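You operate a simulated robot arm through the tools that you are given. There is no shell and no other tool.

You run a simulated robot arm. Do the job below in one go: nothing can be reset, and whatever is moved stays where it is left.

TASK
Release the emergency stop, reset, and bring slide A home.
Fine: use the screen keys; home means slide out and its red pin up.

Only the result counts: the job must be done as asked and must still hold three seconds after the hand-in. Knocking over, shifting, dropping, spilling or breaking anything else fails it.

THE ROBOT
A 7-joint arm with a fingered hand, fixed in place. Base frame: the origin is on the floor under the middle of its stand, x ahead of it, y to its left, z up. Units: m, degrees, N and s.
It reaches about 1.089 m from its shoulder. Its first joint turns from -149.0 to 149.0 degrees. Payload 3.5 kg.
The tool frame sits at the grasp point between the pads (the TCP): z along the fingers, y along the line on which they close. The tips reach 0.03 m beyond it. The gripper opens to 0.104 m; its body begins 0.035 m behind the TCP. The gripper is a hand of 4 fingers: y runs from the thumb to the fingers, the wrist lies at [-0.015, -0.11, -0.186] in the tool frame, and closing takes about 1.5 s.
Orientation is that of the tool frame in the base frame, as [roll, pitch, yaw] about the fixed x, y, z axes, in that order (R = Rz(yaw) Ry(pitch) Rx(roll)). With the fingers straight down and the wrist toward the robot, the tool's x, y and z point along [0, 1, 0], [1, 0, 0] and [0, 0, -1] of the base frame.

THE INTERFACE
- The arm moves only by the tool apply_moves. Its argument "increments" is a list of rows, each an object (a shift or turn left out is 0, a gripper value left out holds the last) with "linear": the shift along the tool's x, y, z in m, a list of three; "angular": the turn, a rotation vector about the tool's x, y, z in degrees, a list of three; "hand": the finger opening in m, from 0 to 0.104. In form: [{"linear": [x, y, z], "angular": [rx, ry, rz], "hand": hand}, ...]. A call has 1 to 20 rows; each row shifts and turns the commanded pose from where the row before left it, along the tool's axes as they then stand. A row lasts 0.2 s, in which the tool goes at most 0.05 m and 8.6 degrees; a call with a longer step from one row to the next is refused whole, and so is a gripper value outside its range. Where a pose cannot be reached the arm comes as near as it can. A force on the tool above 40 N (or 10 N above the force at the start of the call, whichever is more), or a blocked arm, ends the call early, and 0.2 s more pass. Each finger travels about 0.045 m/s and halts on what it meets, pressing with about 23 N; the grip force reading is that of the motor and also rises with nothing between the fingers. The clock runs only during rows and for 0.2 s after the last one: add rows that do not move to give the fingers time. The reply holds the time, the measured pose of the TCP, the force on the tool along the base axes, the opening and the grip force, in the units named above and with some noise, with the torque about the TCP (base axes, N m) and any sound that the robot's microphone picked up, and new pictures: "show" is both (left out), scene, wrist or none.
- Cameras (640 x 400 px; columns grow to the right, rows downward): "scene" is fixed at [0.2174, -0.4995, 1.1925]; the picture's right is [0.81, -0.59, 0.00], its down [-0.22, -0.29, -0.93] and it looks along [0.55, 0.75, -0.37] (base axes); focal length 334 px, centre (320, 200). "wrist" rides on the gripper at [0.061, -0.092, -0.13] in the tool frame; the picture's right is [-0.81, 0.27, -0.52], its down [-0.53, -0.71, 0.46] and it looks along [-0.24, 0.64, 0.72] (tool axes); focal length 275 px, centre (320, 200). There is no depth. A picture from a camera that has moved, and an enlarged one, comes with that camera's place and axes in the base frame and with its lens. The place of the scene camera against the robot may be out by one fixed shift of up to 0.012 m in any direction.
- slide_trunk(by): slides the trunk up (or, below 0, down) by that many m; the arm rides with it, the base frame stays. It gives what a move gives, with no picture.
- hand_shape(shape): the hand has 4 fingers and takes this shape, open, in about a second: jaw (thumb against the fingers, like two jaws); tri (thumb and two fingers); tip (a fingertip pinch); poke (one finger out to press); point (the index stretched); flat (the hand flat); cup (the hand cupped); fist (a fist). The gripper value then closes the fingers along that shape, each until it touches; the sizes above hold for jaw. It gives what a move gives, with no picture.
- inspect(camera, box): a new picture of the part [left, top, right, bottom] of that camera's present view, enlarged. It takes no simulated time.
- job_done(): hands the job in; it is judged then, once.

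Nothing tells you positions but the pictures and the camera data. Unless the task says otherwise, let go and move clear before handing in.

The tools are called after "Call:" as a command line: name --argument value ..., lists and objects as JSON in quotes. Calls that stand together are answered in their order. apply_moves: Moves the arm, as the interface text tells. Its arguments: {"type":"object","properties":{"increments":{"type":"array","items":{"type":"object","properties":{"linear":{"type":"array","items":{"type":"number"}},"angular":{"type":"array","items":{"type":"number"}},"hand":{"type":"number"}}}},"show":{"type":"string","enum":["both","scene","wrist","none"]}},"required":["increments"]} The other tools are called the same way: slide_trunk (by) moves the trunk up or down; hand_shape (shape) gives the hand a shape; inspect (camera, box) takes an enlarged picture of a part of a camera's view; job_done () hands the job in.

At the start:

```text
time: 0.0
tcp_pos: [0.7666, 0.1623, 0.8927]
orientation: [-179.9, 0.0, 90.0]
contact_force: [-0.5, -0.5, 0.1]
ft_torque: [0.0, 0.01, -0.04]
grip_width: 0.1036
grasp_force: 0.1
shape: jaw
trunk travel left (down, up): [-0.35, 0.36]
```

scene: 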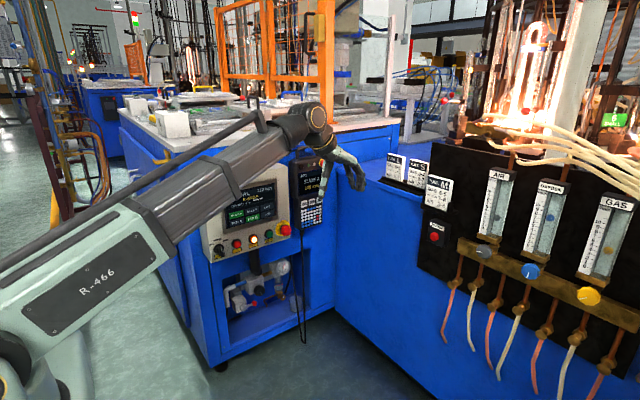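
wrist: 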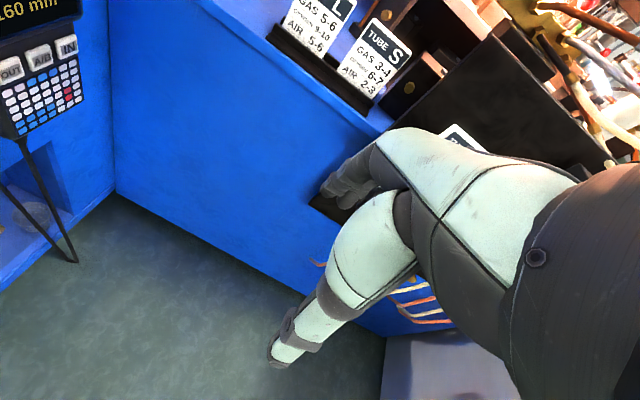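

I see a blue machine with a control panel (screen, buttons, a red e-stop knob at the right), a pendant-like keypad, and to the right a gas panel. I'll look closer before moving.

Call:
inspect --camera "scene" --box '[190, 140, 350, 240]'

Call:
inspect --camera "scene" --box '[200, 220, 328, 320]'

Call:
inspect --camera "scene" --box '[120, 60, 400, 200]'

Call:
inspect --camera "scene" --box '[370, 130, 640, 320]'

Call:
inspect --camera "wrist" --box '[0, 0, 160, 150]'

```text
4.00 times, centred on (270, 190) of scene
camera zoom: at [0.2174, -0.4995, 1.1925], right [0.81, -0.59, 0.0], down [-0.22, -0.29, -0.93], along [0.55, 0.75, -0.37], focal length 1335 px, centre (520, 240)
```

zoom: 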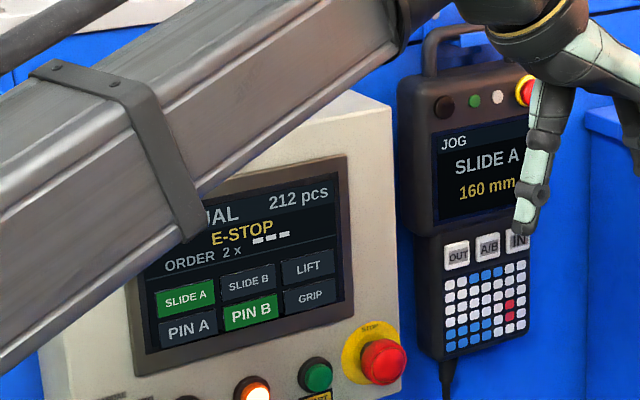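

```text
4.00 times, centred on (264, 270) of scene
camera zoom: at [0.2174, -0.4995, 1.1925], right [0.81, -0.59, 0.0], down [-0.22, -0.29, -0.93], along [0.55, 0.75, -0.37], focal length 1335 px, centre (544, -80)
```

zoom: 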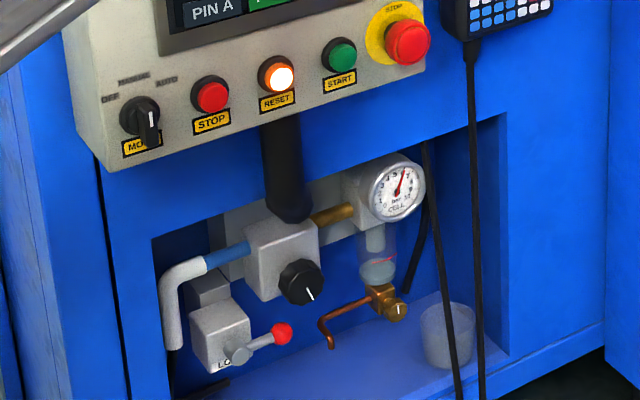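

```text
2.29 times, centred on (260, 130) of scene
camera zoom: at [0.2174, -0.4995, 1.1925], right [0.81, -0.59, 0.0], down [-0.22, -0.29, -0.93], along [0.55, 0.75, -0.37], focal length 763 px, centre (457, 360)
```

zoom: 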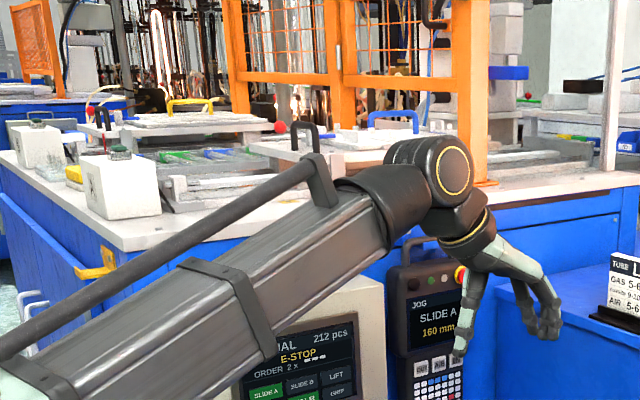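

```text
2.11 times, centred on (505, 225) of scene
camera zoom: at [0.2174, -0.4995, 1.1925], right [0.81, -0.59, 0.0], down [-0.22, -0.29, -0.93], along [0.55, 0.75, -0.37], focal length 703 px, centre (-70, 147)
```

zoom: 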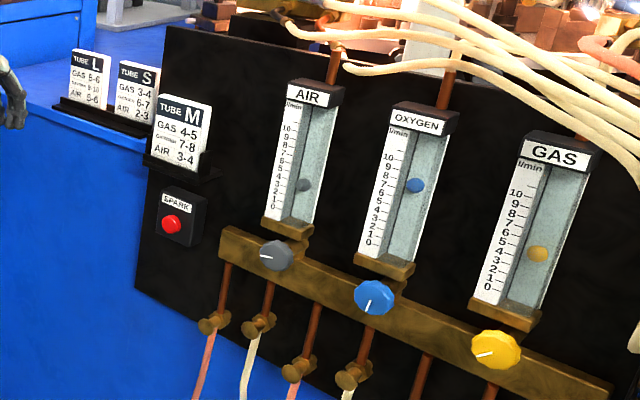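

```text
2.67 times, centred on (80, 75) of wrist
camera zoom: at [0.6764, 0.2238, 1.0234], right [0.27, -0.81, 0.52], down [-0.71, -0.53, -0.46], along [0.64, -0.24, -0.72], focal length 734 px, centre (960, 533)
```

zoom: 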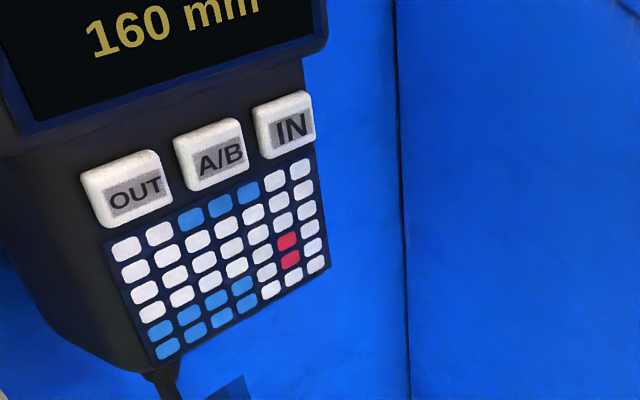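

The panel is on a wall facing -y at about y≈0.55, x≈0.5–0.9; the screen reads MANUAL / E-STOP with keys SLIDE A (green), PIN B (green). I will turn the hand so the fingers point at +y, which also turns the wrist camera toward the panel.

Call:
apply_moves --increments '[{"angular": [0, 8.5, 0]}, {"angular": [0, 8.5, 0]}, {"angular": [0, 8.5, 0]}, {"angular": [0, 8.5, 0]}, {"angular": [0, 8.5, 0]}, {"angular": [0, 8.5, 0]}, {"angular": [0, 8.5, 0]}, {"angular": [0, 8.5, 0]}, {"angular": [0, 8.5, 0]}, {"angular": [0, 8.5, 0]}, {"angular": [0, 5, 0]}]'

```text
time: 2.4
tcp_pos: [0.7672, 0.1619, 0.8927]
orientation: [-44.6, -89.9, -45.5]
contact_force: [0.3, 0.8, -0.1]
ft_torque: [0.03, -0.02, -0.01]
grip_width: 0.1038
grasp_force: 0.1
shape: jaw
trunk travel left (down, up): [-0.35, 0.36]
camera wrist: at [0.6763, 0.0314, 0.9541], right [0.28, -0.52, -0.81], down [-0.71, 0.46, -0.53], along [0.65, 0.72, -0.24], focal length 275 px, centre (320, 200)
```

scene: 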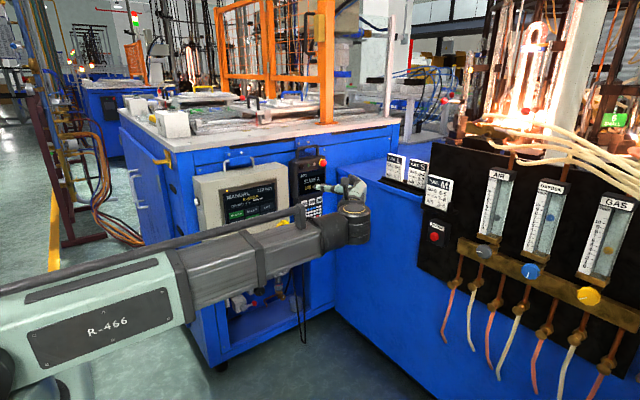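
wrist: 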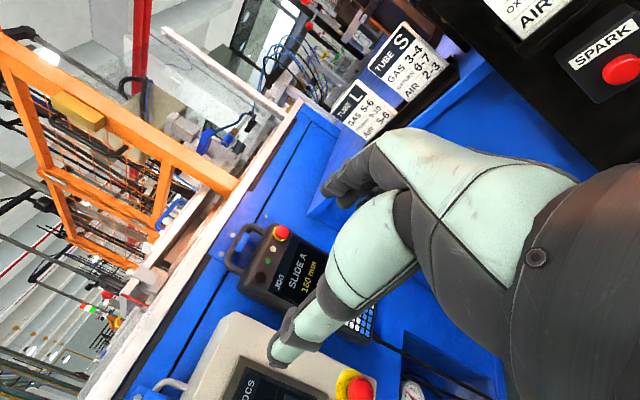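

The table and its slides are now unblocked in the scene view, and the wrist sees the panel's e-stop and the pendant. I'll zoom in on the slides, screen and both e-stops.

Call:
inspect --camera "scene" --box '[140, 70, 260, 145]'

Call:
inspect --camera "scene" --box '[230, 70, 350, 145]'

Call:
inspect --camera "scene" --box '[190, 145, 340, 235]'

Call:
inspect --camera "wrist" --box '[150, 200, 400, 400]'

Call:
inspect --camera "wrist" --box '[0, 150, 250, 350]'

```text
5.33 times, centred on (200, 108) of scene
camera zoom: at [0.2174, -0.4995, 1.1925], right [0.81, -0.59, 0.0], down [-0.22, -0.29, -0.93], along [0.55, 0.75, -0.37], focal length 1780 px, centre (960, 693)
```

zoom: 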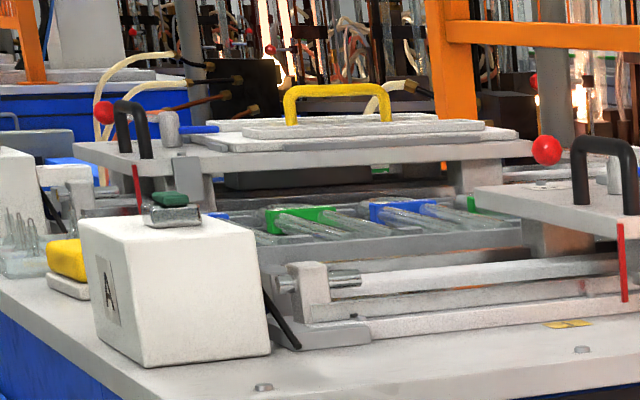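

```text
5.33 times, centred on (290, 108) of scene
camera zoom: at [0.2174, -0.4995, 1.1925], right [0.81, -0.59, 0.0], down [-0.22, -0.29, -0.93], along [0.55, 0.75, -0.37], focal length 1780 px, centre (480, 693)
```

zoom: 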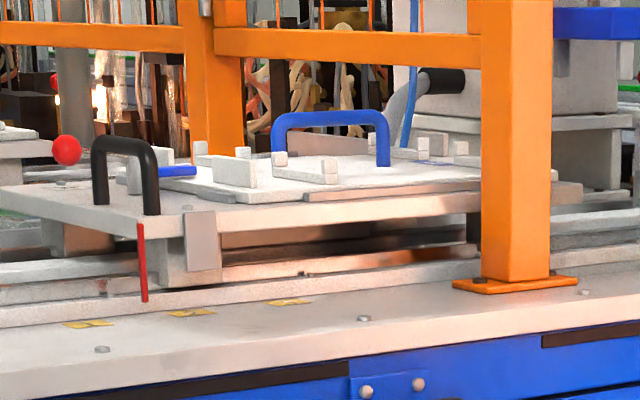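

```text
4.27 times, centred on (265, 190) of scene
camera zoom: at [0.2174, -0.4995, 1.1925], right [0.81, -0.59, 0.0], down [-0.22, -0.29, -0.93], along [0.55, 0.75, -0.37], focal length 1424 px, centre (555, 243)
```

zoom: 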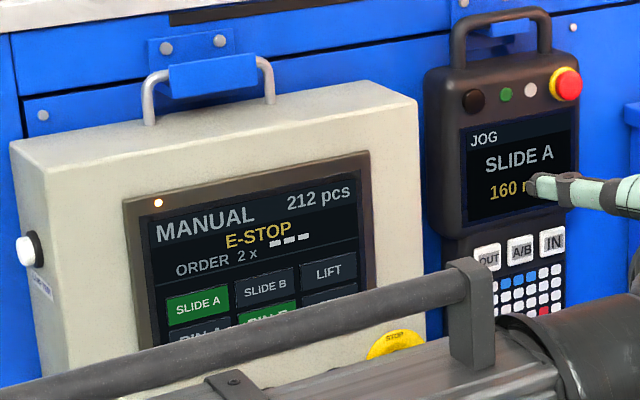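

```text
2.00 times, centred on (275, 300) of wrist
camera zoom: at [0.6763, 0.0314, 0.9541], right [0.28, -0.52, -0.81], down [-0.71, 0.46, -0.53], along [0.65, 0.72, -0.24], focal length 551 px, centre (410, 0)
```

zoom: 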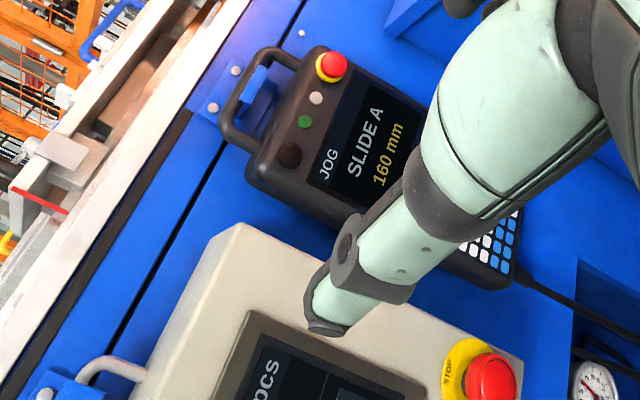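

```text
2.00 times, centred on (125, 250) of wrist
camera zoom: at [0.6763, 0.0314, 0.9541], right [0.28, -0.52, -0.81], down [-0.71, 0.46, -0.53], along [0.65, 0.72, -0.24], focal length 551 px, centre (710, 100)
```

zoom: 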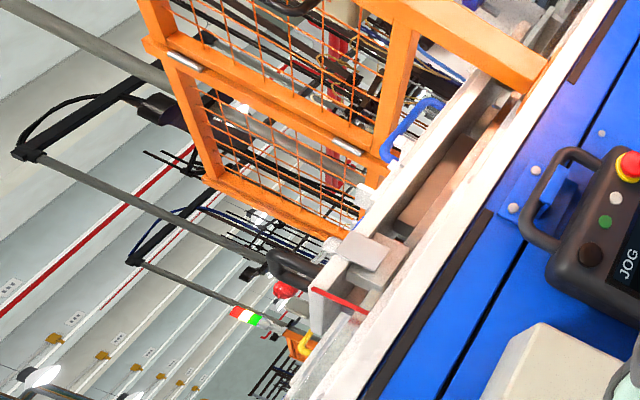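

Both e-stops, the pendant (JOG SLIDE A 160 mm) and two slides (yellow-handled and blue-handled, each with a red ball and red bar) are visible. I put the panel e-stop head at about (0.765, 0.458, 0.636). Next I shift the hand toward -x and down so the wrist camera gets the whole panel.

Call:
apply_moves --increments '[{"linear": [-0.02, -0.04, -0.01]}, {"linear": [-0.02, -0.04, -0.01]}, {"linear": [-0.02, -0.04, -0.01]}, {"linear": [-0.02, -0.04, -0.01]}, {"linear": [-0.02, -0.04, -0.01]}]'

```text
time: 3.6
tcp_pos: [0.566, 0.1087, 0.7907]
orientation: [-134.0, -89.9, 44.0]
contact_force: [-0.6, 0.1, 0.2]
ft_torque: [-0.01, 0.01, -0.01]
grip_width: 0.1039
grasp_force: 0.0
shape: jaw
trunk travel left (down, up): [-0.35, 0.36]
camera wrist: at [0.475, -0.0207, 0.8524], right [0.28, -0.52, -0.81], down [-0.71, 0.46, -0.53], along [0.65, 0.72, -0.24], focal length 275 px, centre (320, 200)
```

scene: 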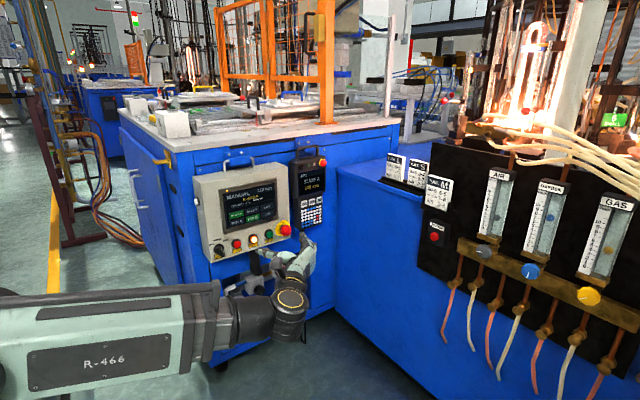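
wrist: 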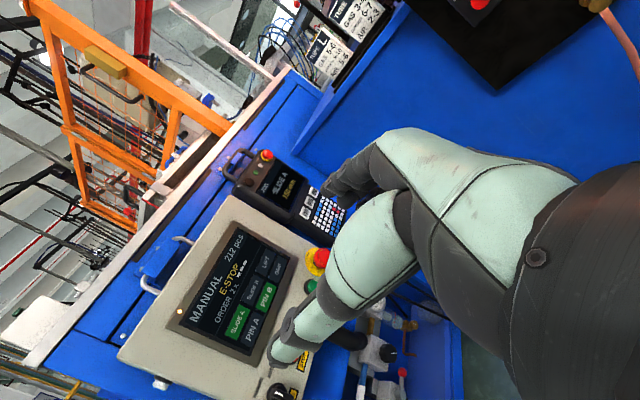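

Now both the scene and wrist cameras show the whole panel. I'll zoom in to find key positions.

Call:
inspect --camera "scene" --box '[190, 155, 334, 265]'

Call:
inspect --camera "wrist" --box '[110, 190, 360, 400]'

Call:
inspect --camera "scene" --box '[260, 210, 310, 245]'

Call:
inspect --camera "scene" --box '[285, 150, 335, 185]'

Call:
inspect --camera "scene" --box '[210, 185, 280, 235]'

```text
3.64 times, centred on (262, 210) of scene
camera zoom: at [0.2174, -0.4995, 1.1925], right [0.81, -0.59, 0.0], down [-0.22, -0.29, -0.93], along [0.55, 0.75, -0.37], focal length 1214 px, centre (531, 164)
```

zoom: 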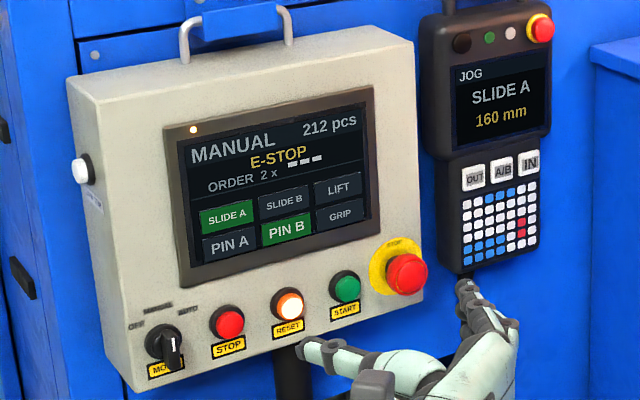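

```text
1.90 times, centred on (235, 295) of wrist
camera zoom: at [0.475, -0.0207, 0.8524], right [0.28, -0.52, -0.81], down [-0.71, 0.46, -0.53], along [0.65, 0.72, -0.24], focal length 524 px, centre (482, 19)
```

zoom: 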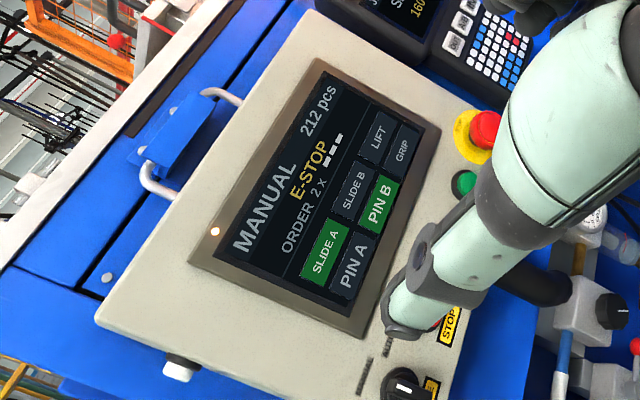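

```text
11.43 times, centred on (285, 228) of scene
camera zoom: at [0.2174, -0.4995, 1.1925], right [0.81, -0.59, 0.0], down [-0.22, -0.29, -0.93], along [0.55, 0.75, -0.37], focal length 3815 px, centre (720, -114)
```

zoom: 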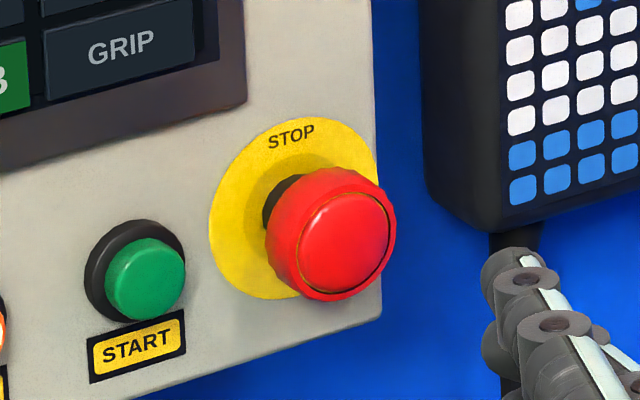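

```text
11.43 times, centred on (310, 168) of scene
camera zoom: at [0.2174, -0.4995, 1.1925], right [0.81, -0.59, 0.0], down [-0.22, -0.29, -0.93], along [0.55, 0.75, -0.37], focal length 3815 px, centre (434, 571)
```

zoom: 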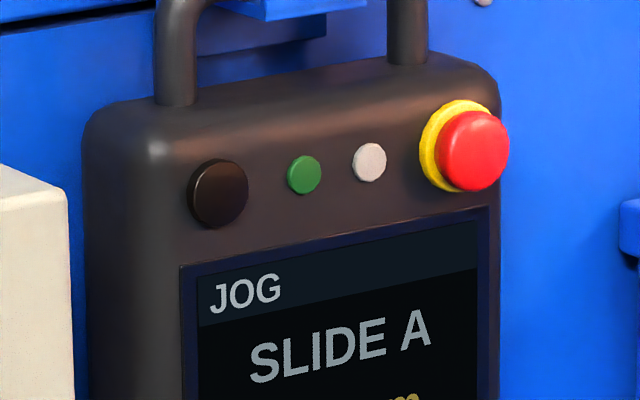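

```text
8.00 times, centred on (245, 210) of scene
camera zoom: at [0.2174, -0.4995, 1.1925], right [0.81, -0.59, 0.0], down [-0.22, -0.29, -0.93], along [0.55, 0.75, -0.37], focal length 2671 px, centre (920, 120)
```

zoom: 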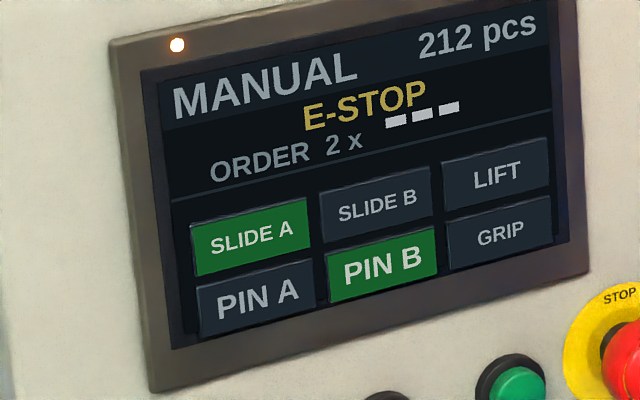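

The screen reads MANUAL, E-STOP, with SLIDE A and PIN B green; the RESET lamp is lit and the panel e-stop has a knurled cap. I'll drop the hand 0.2 m to get a second wrist view so I can triangulate the panel accurately.

Call:
apply_moves --increments '[{"linear": [-0.045, 0, 0]}, {"linear": [-0.045, 0, 0]}, {"linear": [-0.045, 0, 0]}, {"linear": [-0.045, 0, 0]}, {"linear": [-0.02, 0, 0]}]'

```text
time: 4.8
tcp_pos: [0.5659, 0.1103, 0.5936]
orientation: [113.8, -89.9, 156.2]
contact_force: [-0.5, -0.3, -0.5]
ft_torque: [-0.01, -0.01, 0.02]
grip_width: 0.1037
grasp_force: 0.1
shape: jaw
trunk travel left (down, up): [-0.35, 0.36]
camera wrist: at [0.4759, -0.0199, 0.6543], right [0.28, -0.52, -0.81], down [-0.71, 0.46, -0.53], along [0.64, 0.72, -0.24], focal length 275 px, centre (320, 200)
```

scene: 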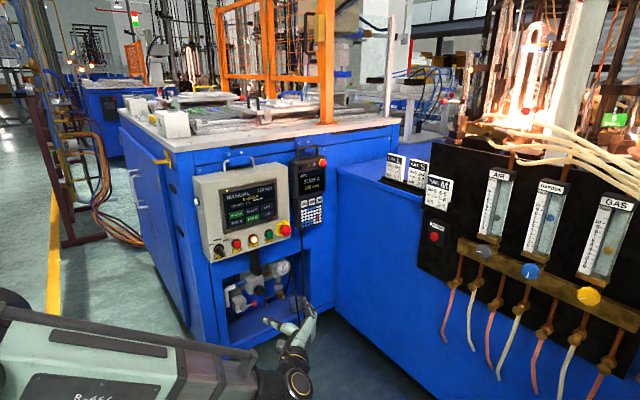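
wrist: 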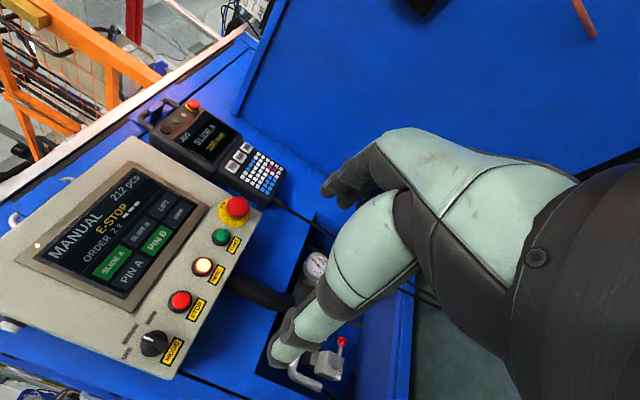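

Call:
inspect --camera "wrist" --box '[0, 120, 290, 400]'

Call:
inspect --camera "wrist" --box '[180, 180, 260, 240]'

Call:
inspect --camera "scene" --box '[200, 235, 310, 335]'

Call:
inspect --camera "scene" --box '[215, 80, 315, 130]'

```text
1.43 times, centred on (145, 260) of wrist
camera zoom: at [0.4759, -0.0199, 0.6543], right [0.28, -0.52, -0.81], down [-0.71, 0.46, -0.53], along [0.64, 0.72, -0.24], focal length 393 px, centre (570, 114)
```

zoom: 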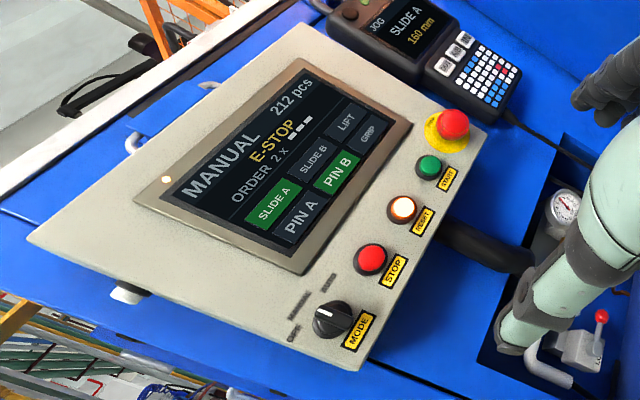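

```text
6.67 times, centred on (220, 210) of wrist
camera zoom: at [0.4759, -0.0199, 0.6543], right [0.28, -0.52, -0.81], down [-0.71, 0.46, -0.53], along [0.64, 0.72, -0.24], focal length 1835 px, centre (987, 133)
```

zoom: 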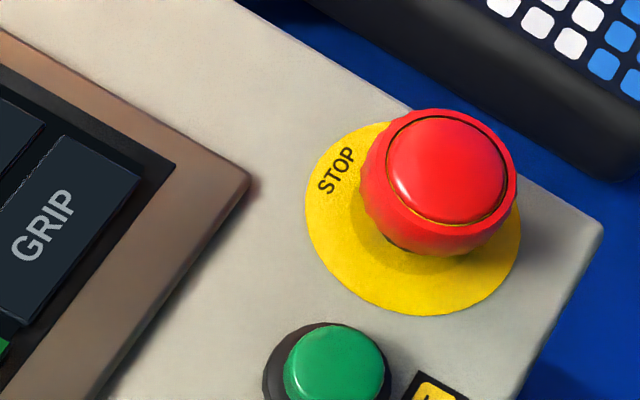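

```text
4.00 times, centred on (255, 285) of scene
camera zoom: at [0.2174, -0.4995, 1.1925], right [0.81, -0.59, 0.0], down [-0.22, -0.29, -0.93], along [0.55, 0.75, -0.37], focal length 1335 px, centre (580, -140)
```

zoom: 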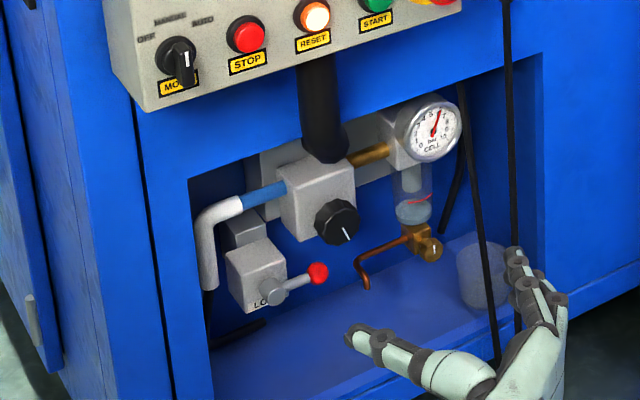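

```text
6.40 times, centred on (265, 105) of scene
camera zoom: at [0.2174, -0.4995, 1.1925], right [0.81, -0.59, 0.0], down [-0.22, -0.29, -0.93], along [0.55, 0.75, -0.37], focal length 2136 px, centre (672, 808)
```

zoom: 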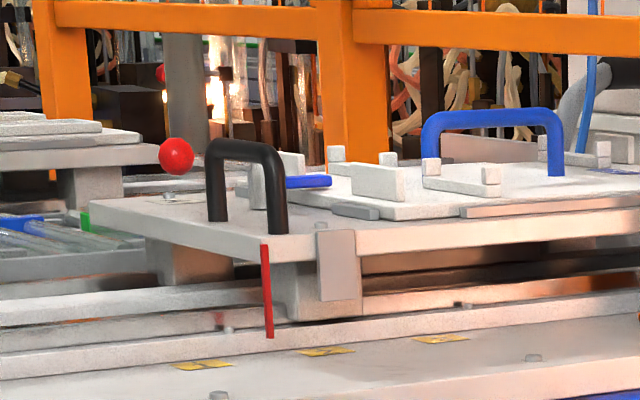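

From the two wrist views I place the panel face near y≈0.46 (top edge z≈0.87, bottom z≈0.60, x 0.49–0.79), the buttons at z≈0.643 (STOP x 0.575, RESET 0.635, START 0.693), the e-stop cap at (0.762, ~0.437, 0.647), SLIDE A key near (0.585, 0.462, 0.750) and PIN A near (0.585, 0.462, 0.7205). I'll bring the hand in front of the e-stop with a partial opening and roll it -45° so the thumb avoids START.

Call:
apply_moves --increments '[{"linear": [0.0076, 0.028, 0.03], "hand": 0.075}, {"linear": [0.0076, 0.028, 0.03]}, {"linear": [0.0076, 0.028, 0.03]}, {"linear": [0.0076, 0.028, 0.03]}, {"linear": [0.0076, 0.028, 0.03]}, {"linear": [0.0076, 0.028, 0.03]}, {"linear": [0.0076, 0.028, 0.03]}, {"angular": [0, 0, -8.5]}, {"angular": [0, 0, -8.5]}, {"angular": [0, 0, -8.5]}, {"angular": [0, 0, -8.5]}, {"angular": [0, 0, -8.5]}, {"angular": [0, 0, -2.5]}]'

```text
time: 7.6
tcp_pos: [0.764, 0.322, 0.6462]
orientation: [90.1, -45.0, 179.8]
contact_force: [0.3, 0.3, -0.7]
ft_torque: [0.02, -0.02, 0.03]
grip_width: 0.0756
grasp_force: 0.0
shape: jaw
trunk travel left (down, up): [-0.35, 0.36]
camera wrist: at [0.6561, 0.1923, 0.6246], right [0.77, -0.52, -0.38], down [-0.13, 0.46, -0.88], along [0.63, 0.72, 0.28], focal length 275 px, centre (320, 200)
```

scene: 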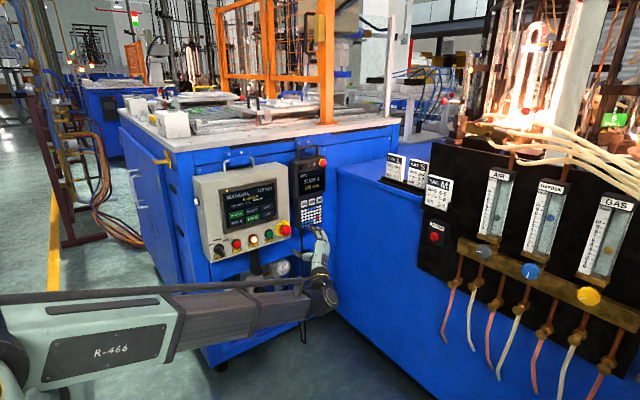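
wrist: 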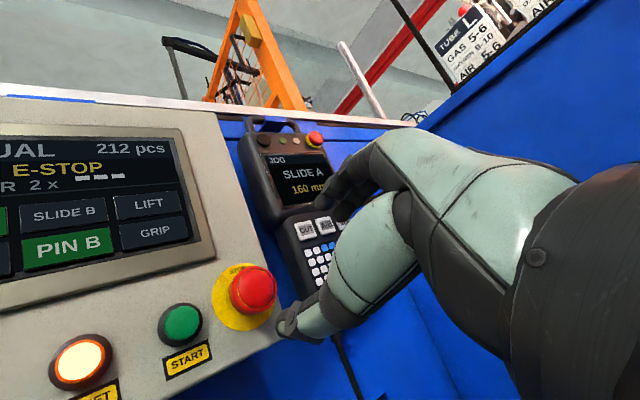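

The cap appears centred on the finger line, slightly to -x (≈0.758). I'll advance along +y until the tips are just short of the cap, and check.

Call:
apply_moves --increments '[{"linear": [0.002, -0.002, 0.025]}, {"linear": [0.002, -0.002, 0.025]}, {"linear": [0, 0, 0.02]}]'

Call:
inspect --camera "scene" --box '[230, 190, 350, 290]'

```text
time: 8.4
tcp_pos: [0.7581, 0.3919, 0.6464]
orientation: [90.0, -45.0, -179.9]
contact_force: [-0.8, 0.2, 0.3]
ft_torque: [0.03, -0.01, 0.02]
grip_width: 0.0754
grasp_force: 0.1
shape: jaw
trunk travel left (down, up): [-0.35, 0.36]
camera wrist: at [0.6511, 0.2619, 0.6243], right [0.77, -0.52, -0.38], down [-0.13, 0.46, -0.88], along [0.63, 0.72, 0.28], focal length 275 px, centre (320, 200)
```

scene: 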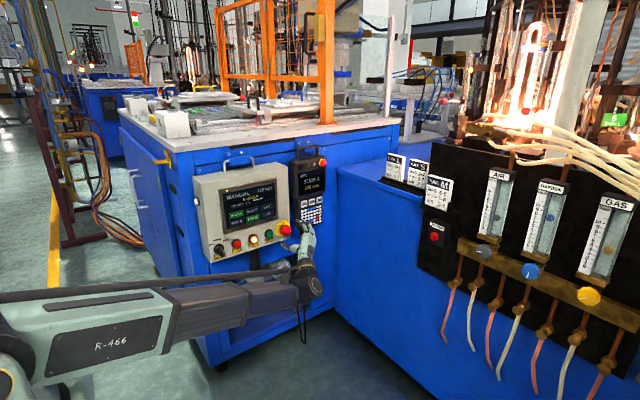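
wrist: 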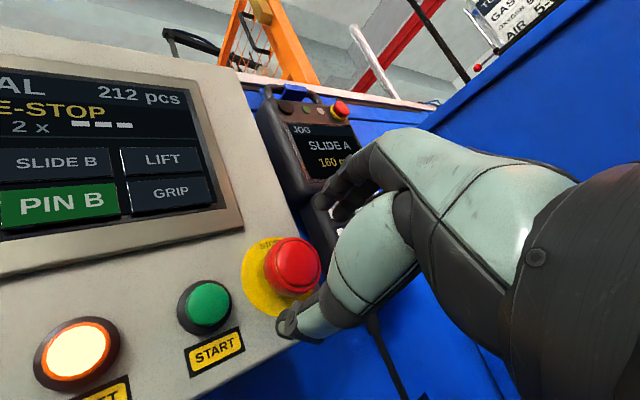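

```text
4.00 times, centred on (290, 240) of scene
camera zoom: at [0.2174, -0.4995, 1.1925], right [0.81, -0.59, 0.0], down [-0.22, -0.29, -0.93], along [0.55, 0.75, -0.37], focal length 1335 px, centre (440, 40)
```

zoom: 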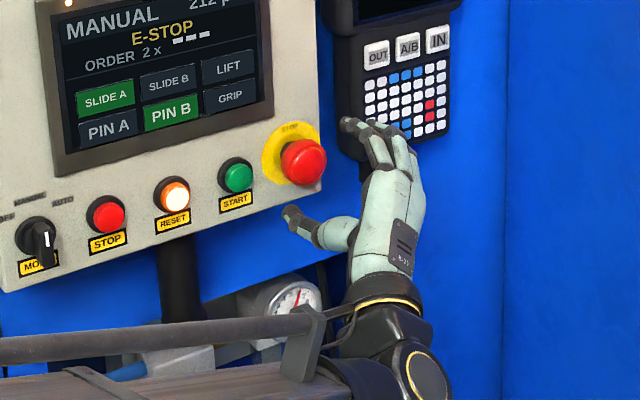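

The thumb and fingers straddle the cap's line, with the cap centre at about x 0.758–0.762, z 0.646. I'll advance about 3 cm in small steps while watching the force.

Call:
apply_moves --increments '[{"linear": [0, 0.001, 0.01]}, {"linear": [0, 0, 0.01]}, {"linear": [0, 0, 0.008]}, {}]'

Call:
inspect --camera "scene" --box '[250, 200, 330, 260]'

Call:
inspect --camera "wrist" --box '[200, 160, 400, 360]'

```text
time: 9.4
tcp_pos: [0.7592, 0.4203, 0.6463]
orientation: [90.1, -45.0, 179.9]
contact_force: [0.0, 0.2, 0.4]
ft_torque: [0.04, 0.01, 0.02]
grip_width: 0.0752
grasp_force: 0.1
shape: jaw
trunk travel left (down, up): [-0.35, 0.36]
camera wrist: at [0.6515, 0.2899, 0.6245], right [0.77, -0.52, -0.38], down [-0.13, 0.46, -0.88], along [0.63, 0.72, 0.28], focal length 275 px, centre (320, 200)
```

scene: 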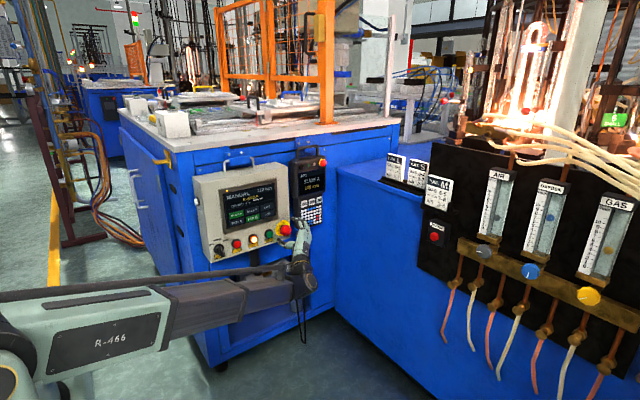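
wrist: 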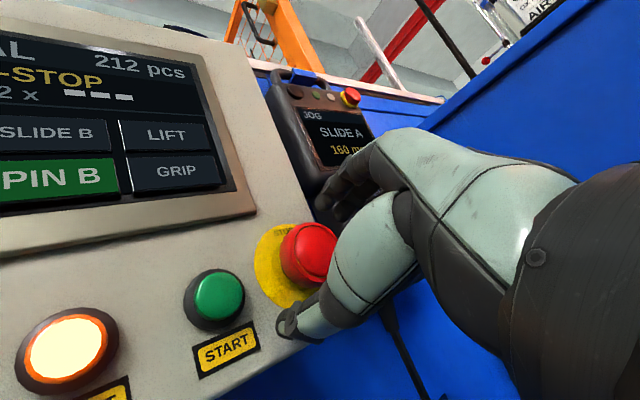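

```text
6.67 times, centred on (290, 230) of scene
camera zoom: at [0.2174, -0.4995, 1.1925], right [0.81, -0.59, 0.0], down [-0.22, -0.29, -0.93], along [0.55, 0.75, -0.37], focal length 2226 px, centre (520, 0)
```

zoom: 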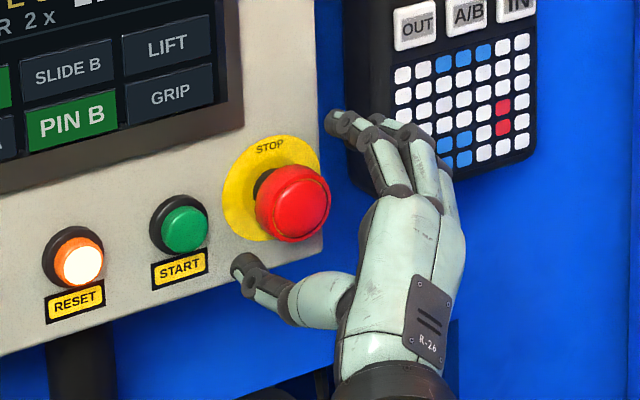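

```text
2.00 times, centred on (300, 260) of wrist
camera zoom: at [0.6515, 0.2899, 0.6245], right [0.77, -0.52, -0.38], down [-0.13, 0.46, -0.88], along [0.63, 0.72, 0.28], focal length 551 px, centre (360, 80)
```

zoom: 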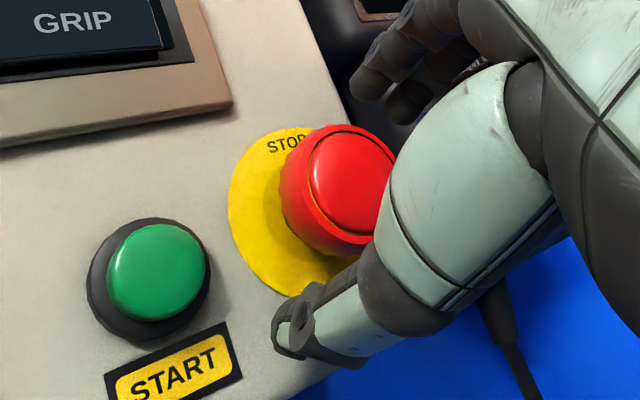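

The cap's front face is confirmed at (0.762, 0.441, 0.646), so the tips overlap it by only ~1 cm. I'll go in a further ~1 cm, centre by 3 mm, and then close gently.

Call:
apply_moves --increments '[{"linear": [-0.001, 0.001, 0.004]}, {"linear": [-0.001, 0.001, 0.004]}, {"linear": [0, 0, 0.003]}, {}]' --show "none"

Call:
inspect --camera "scene" --box '[250, 200, 330, 260]'

Call:
inspect --camera "wrist" --box '[200, 160, 400, 360]'

```text
time: 10.4
tcp_pos: [0.7615, 0.4304, 0.6472]
orientation: [90.0, -45.0, 180.0]
contact_force: [0.2, -5.4, 0.3]
ft_torque: [-0.15, -0.03, 0.16]
grip_width: 0.0753
grasp_force: 0.0
shape: jaw
trunk travel left (down, up): [-0.35, 0.36]
```

```text
6.67 times, centred on (290, 230) of scene
camera zoom: at [0.2174, -0.4995, 1.1925], right [0.81, -0.59, 0.0], down [-0.22, -0.29, -0.93], along [0.55, 0.75, -0.37], focal length 2226 px, centre (520, 0)
```

zoom: 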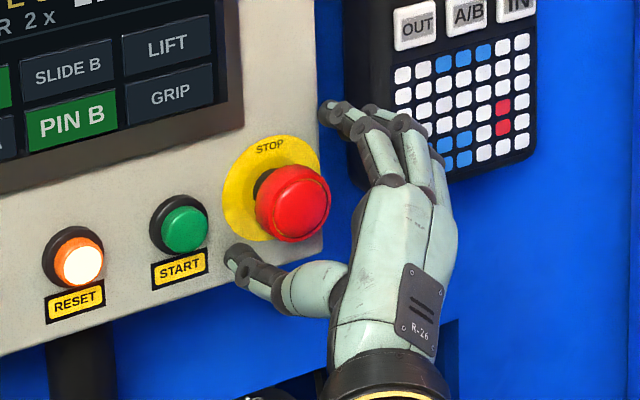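

```text
2.00 times, centred on (300, 260) of wrist
camera zoom: at [0.654, 0.3007, 0.6255], right [0.77, -0.52, -0.38], down [-0.13, 0.46, -0.88], along [0.63, 0.72, 0.28], focal length 551 px, centre (360, 80)
```

zoom: 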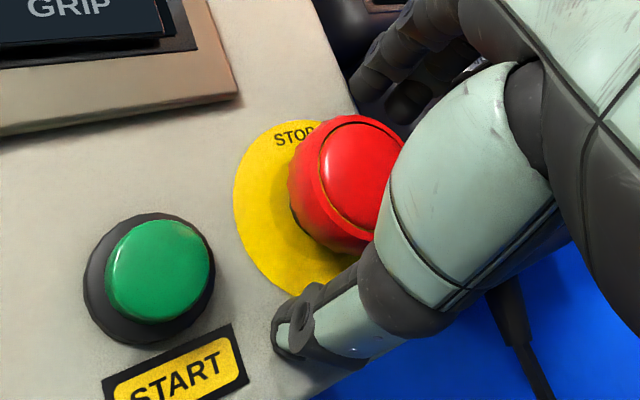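

A 5 N contact shows the thumb tip just reached the panel face (y≈0.460). I'll back off 3 mm and close on the cap.

Call:
apply_moves --increments '[{"linear": [0, 0, -0.003]}, {"hand": 0.06}, {"hand": 0.05}, {"hand": 0.045}, {"hand": 0.04}, {"hand": 0.035}, {}, {}]' --show "none"

Call:
inspect --camera "scene" --box '[250, 200, 330, 260]'

Call:
inspect --camera "wrist" --box '[200, 160, 400, 360]'

```text
time: 12.2
tcp_pos: [0.7605, 0.4286, 0.6453]
orientation: [89.9, -45.0, -180.0]
contact_force: [-2.3, 0.6, -2.5]
ft_torque: [-0.07, 0.0, 0.09]
grip_width: 0.0375
grasp_force: 0.0
shape: jaw
trunk travel left (down, up): [-0.35, 0.36]
```

```text
6.67 times, centred on (290, 230) of scene
camera zoom: at [0.2174, -0.4995, 1.1925], right [0.81, -0.59, 0.0], down [-0.22, -0.29, -0.93], along [0.55, 0.75, -0.37], focal length 2226 px, centre (520, 0)
```

zoom: 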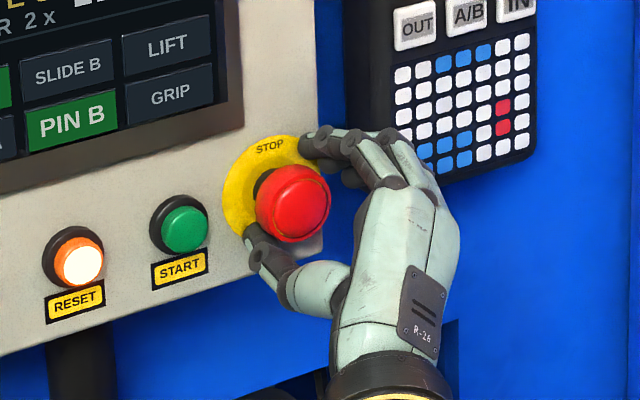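

```text
2.00 times, centred on (300, 260) of wrist
camera zoom: at [0.6539, 0.2984, 0.6251], right [0.77, -0.52, -0.38], down [-0.13, 0.45, -0.88], along [0.63, 0.72, 0.28], focal length 551 px, centre (360, 80)
```

zoom: 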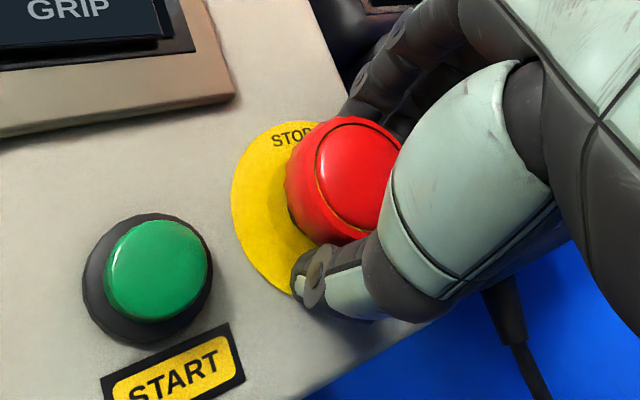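

The fingers and thumb are meeting the cap at about 37 mm. I'll tighten the grip.

Call:
apply_moves --increments '[{"hand": 0.02}, {"hand": 0.01}, {}, {}, {}]' --show "none"

Call:
inspect --camera "scene" --box '[250, 200, 330, 260]'

Call:
inspect --camera "wrist" --box '[200, 160, 400, 360]'

```text
time: 13.4
tcp_pos: [0.7602, 0.4294, 0.6459]
orientation: [90.1, -45.0, -180.0]
contact_force: [-1.9, 8.9, -2.9]
ft_torque: [-0.01, -0.01, 0.03]
grip_width: 0.0282
grasp_force: 22.9
shape: jaw
trunk travel left (down, up): [-0.35, 0.36]
```

```text
6.67 times, centred on (290, 230) of scene
camera zoom: at [0.2174, -0.4995, 1.1925], right [0.81, -0.59, 0.0], down [-0.22, -0.29, -0.93], along [0.55, 0.75, -0.37], focal length 2226 px, centre (520, 0)
```

zoom: 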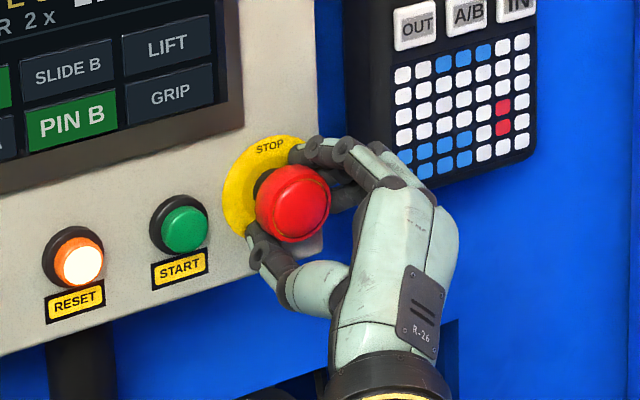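

```text
2.00 times, centred on (300, 260) of wrist
camera zoom: at [0.6539, 0.2993, 0.6248], right [0.77, -0.52, -0.38], down [-0.13, 0.45, -0.88], along [0.63, 0.73, 0.28], focal length 551 px, centre (360, 80)
```

zoom: 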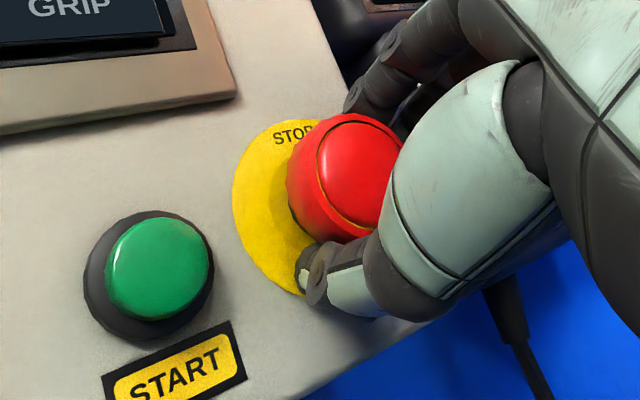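

The grip is firm (23 N) on the cap. Now I twist it clockwise as seen from the front (+tool z).

Call:
apply_moves --increments '[{"angular": [0, 0, 6]}, {"angular": [0, 0, 6]}, {"angular": [0, 0, 6]}, {"angular": [0, 0, 6]}, {"angular": [0, 0, 6]}, {"angular": [0, 0, 6]}, {}]'

Call:
inspect --camera "scene" --box '[200, 170, 330, 260]'

Call:
inspect --camera "wrist" --box '[150, 100, 400, 360]'

```text
time: 15.0
tcp_pos: [0.7609, 0.4281, 0.6449]
orientation: [90.6, -81.0, 179.5]
contact_force: [-8.7, 16.6, -9.6]
ft_torque: [-0.11, -0.12, 0.08]
grip_width: 0.0275
grasp_force: 22.6
shape: jaw
trunk travel left (down, up): [-0.35, 0.36]
camera wrist: at [0.6621, 0.2993, 0.6922], right [0.4, -0.52, -0.76], down [-0.62, 0.45, -0.64], along [0.67, 0.72, -0.14], focal length 275 px, centre (320, 200)
```

scene: 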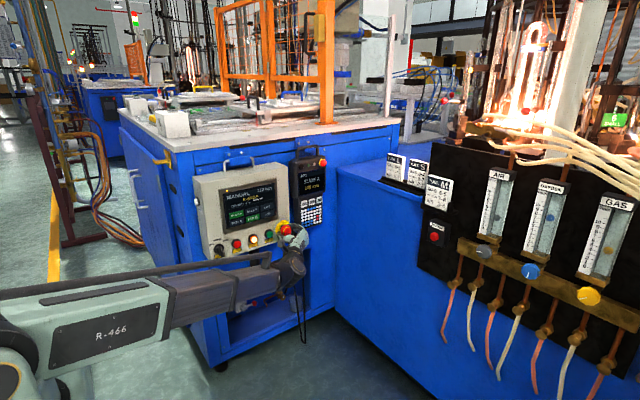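
wrist: 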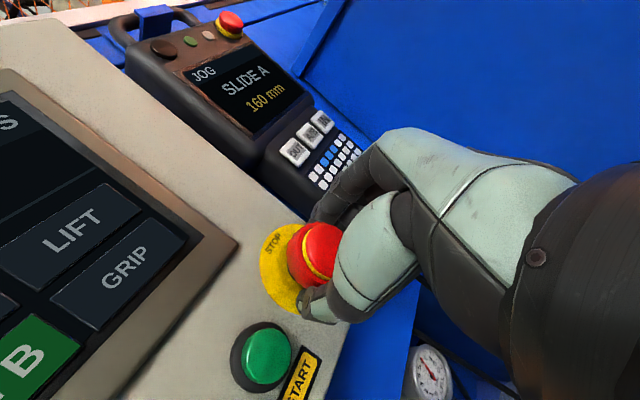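

```text
4.44 times, centred on (265, 215) of scene
camera zoom: at [0.2174, -0.4995, 1.1925], right [0.81, -0.59, 0.0], down [-0.22, -0.29, -0.93], along [0.55, 0.75, -0.37], focal length 1484 px, centre (564, 133)
```

zoom: 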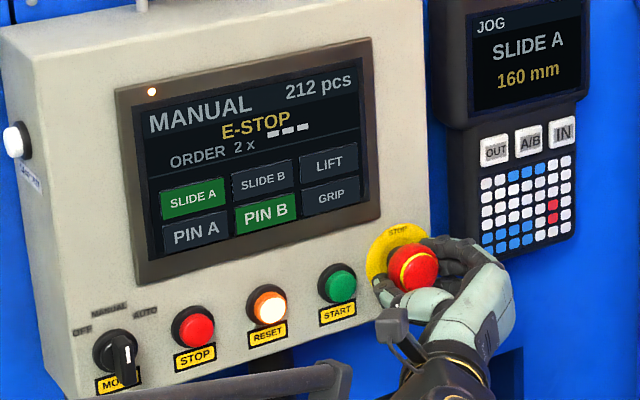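

```text
1.54 times, centred on (275, 230) of wrist
camera zoom: at [0.6621, 0.2993, 0.6922], right [0.4, -0.52, -0.76], down [-0.62, 0.45, -0.64], along [0.67, 0.72, -0.14], focal length 424 px, centre (389, 154)
```

zoom: 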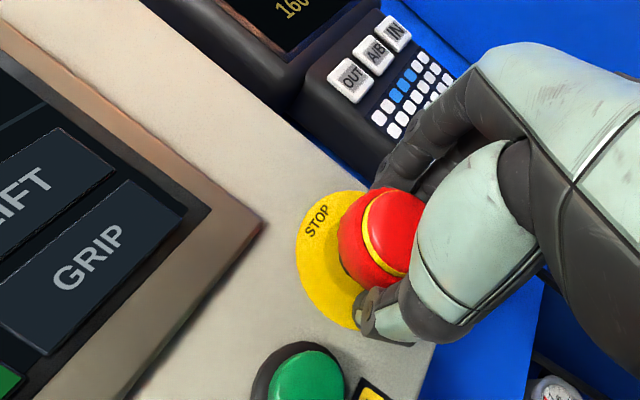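

A yellow band appeared on the cap, suggesting it has released. I'll open slightly and pull straight back, then re-inspect the cap and the screen.

Call:
apply_moves --increments '[{"hand": 0.03}, {"hand": 0.045}, {"hand": 0.058}, {}, {}, {"linear": [0, 0, -0.015]}, {"linear": [0, 0, -0.03]}, {"linear": [0, 0, -0.04]}, {"linear": [0, 0, -0.04]}, {}]'

Call:
inspect --camera "scene" --box '[200, 170, 330, 260]'

Call:
inspect --camera "wrist" --box '[0, 100, 300, 400]'

```text
time: 17.2
tcp_pos: [0.7607, 0.3025, 0.6461]
orientation: [89.9, -81.1, -179.9]
contact_force: [1.0, 0.1, -0.6]
ft_torque: [0.03, 0.02, 0.0]
grip_width: 0.0577
grasp_force: 0.0
shape: jaw
trunk travel left (down, up): [-0.35, 0.36]
camera wrist: at [0.6618, 0.1723, 0.6927], right [0.4, -0.52, -0.76], down [-0.62, 0.46, -0.64], along [0.68, 0.72, -0.14], focal length 275 px, centre (320, 200)
```

scene: 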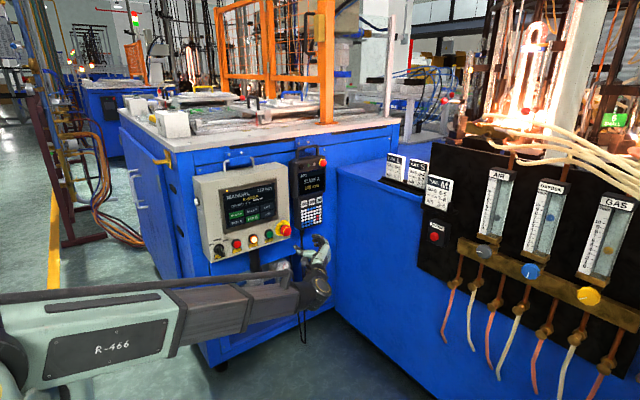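
wrist: 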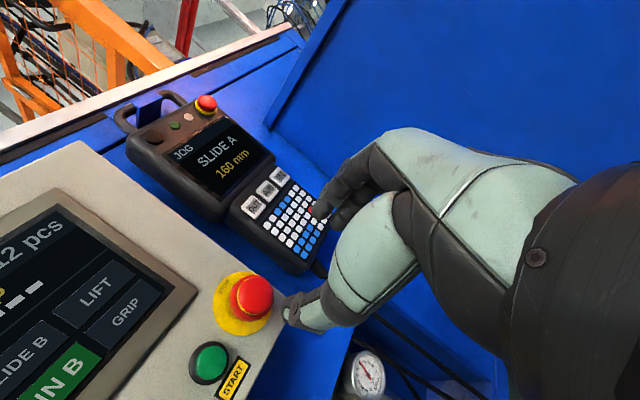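

```text
4.44 times, centred on (265, 215) of scene
camera zoom: at [0.2174, -0.4995, 1.1925], right [0.81, -0.59, 0.0], down [-0.22, -0.29, -0.93], along [0.55, 0.75, -0.37], focal length 1484 px, centre (564, 133)
```

zoom: 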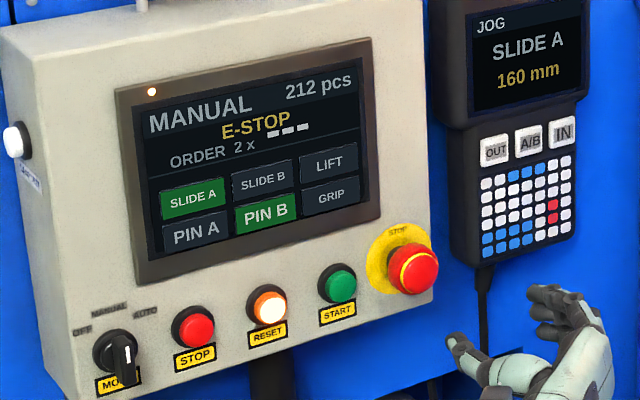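

```text
1.33 times, centred on (150, 250) of wrist
camera zoom: at [0.6618, 0.1723, 0.6927], right [0.4, -0.52, -0.76], down [-0.62, 0.46, -0.64], along [0.68, 0.72, -0.14], focal length 367 px, centre (547, 133)
```

zoom: 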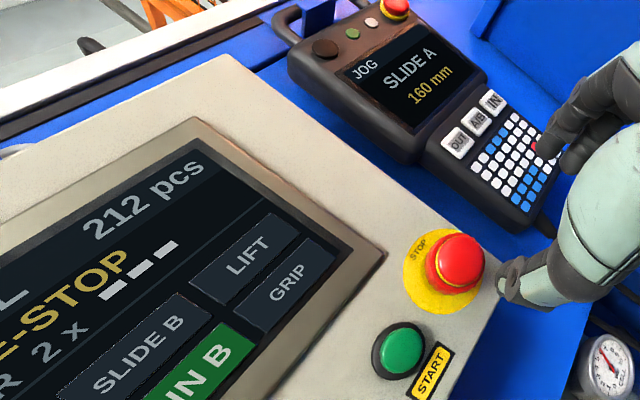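

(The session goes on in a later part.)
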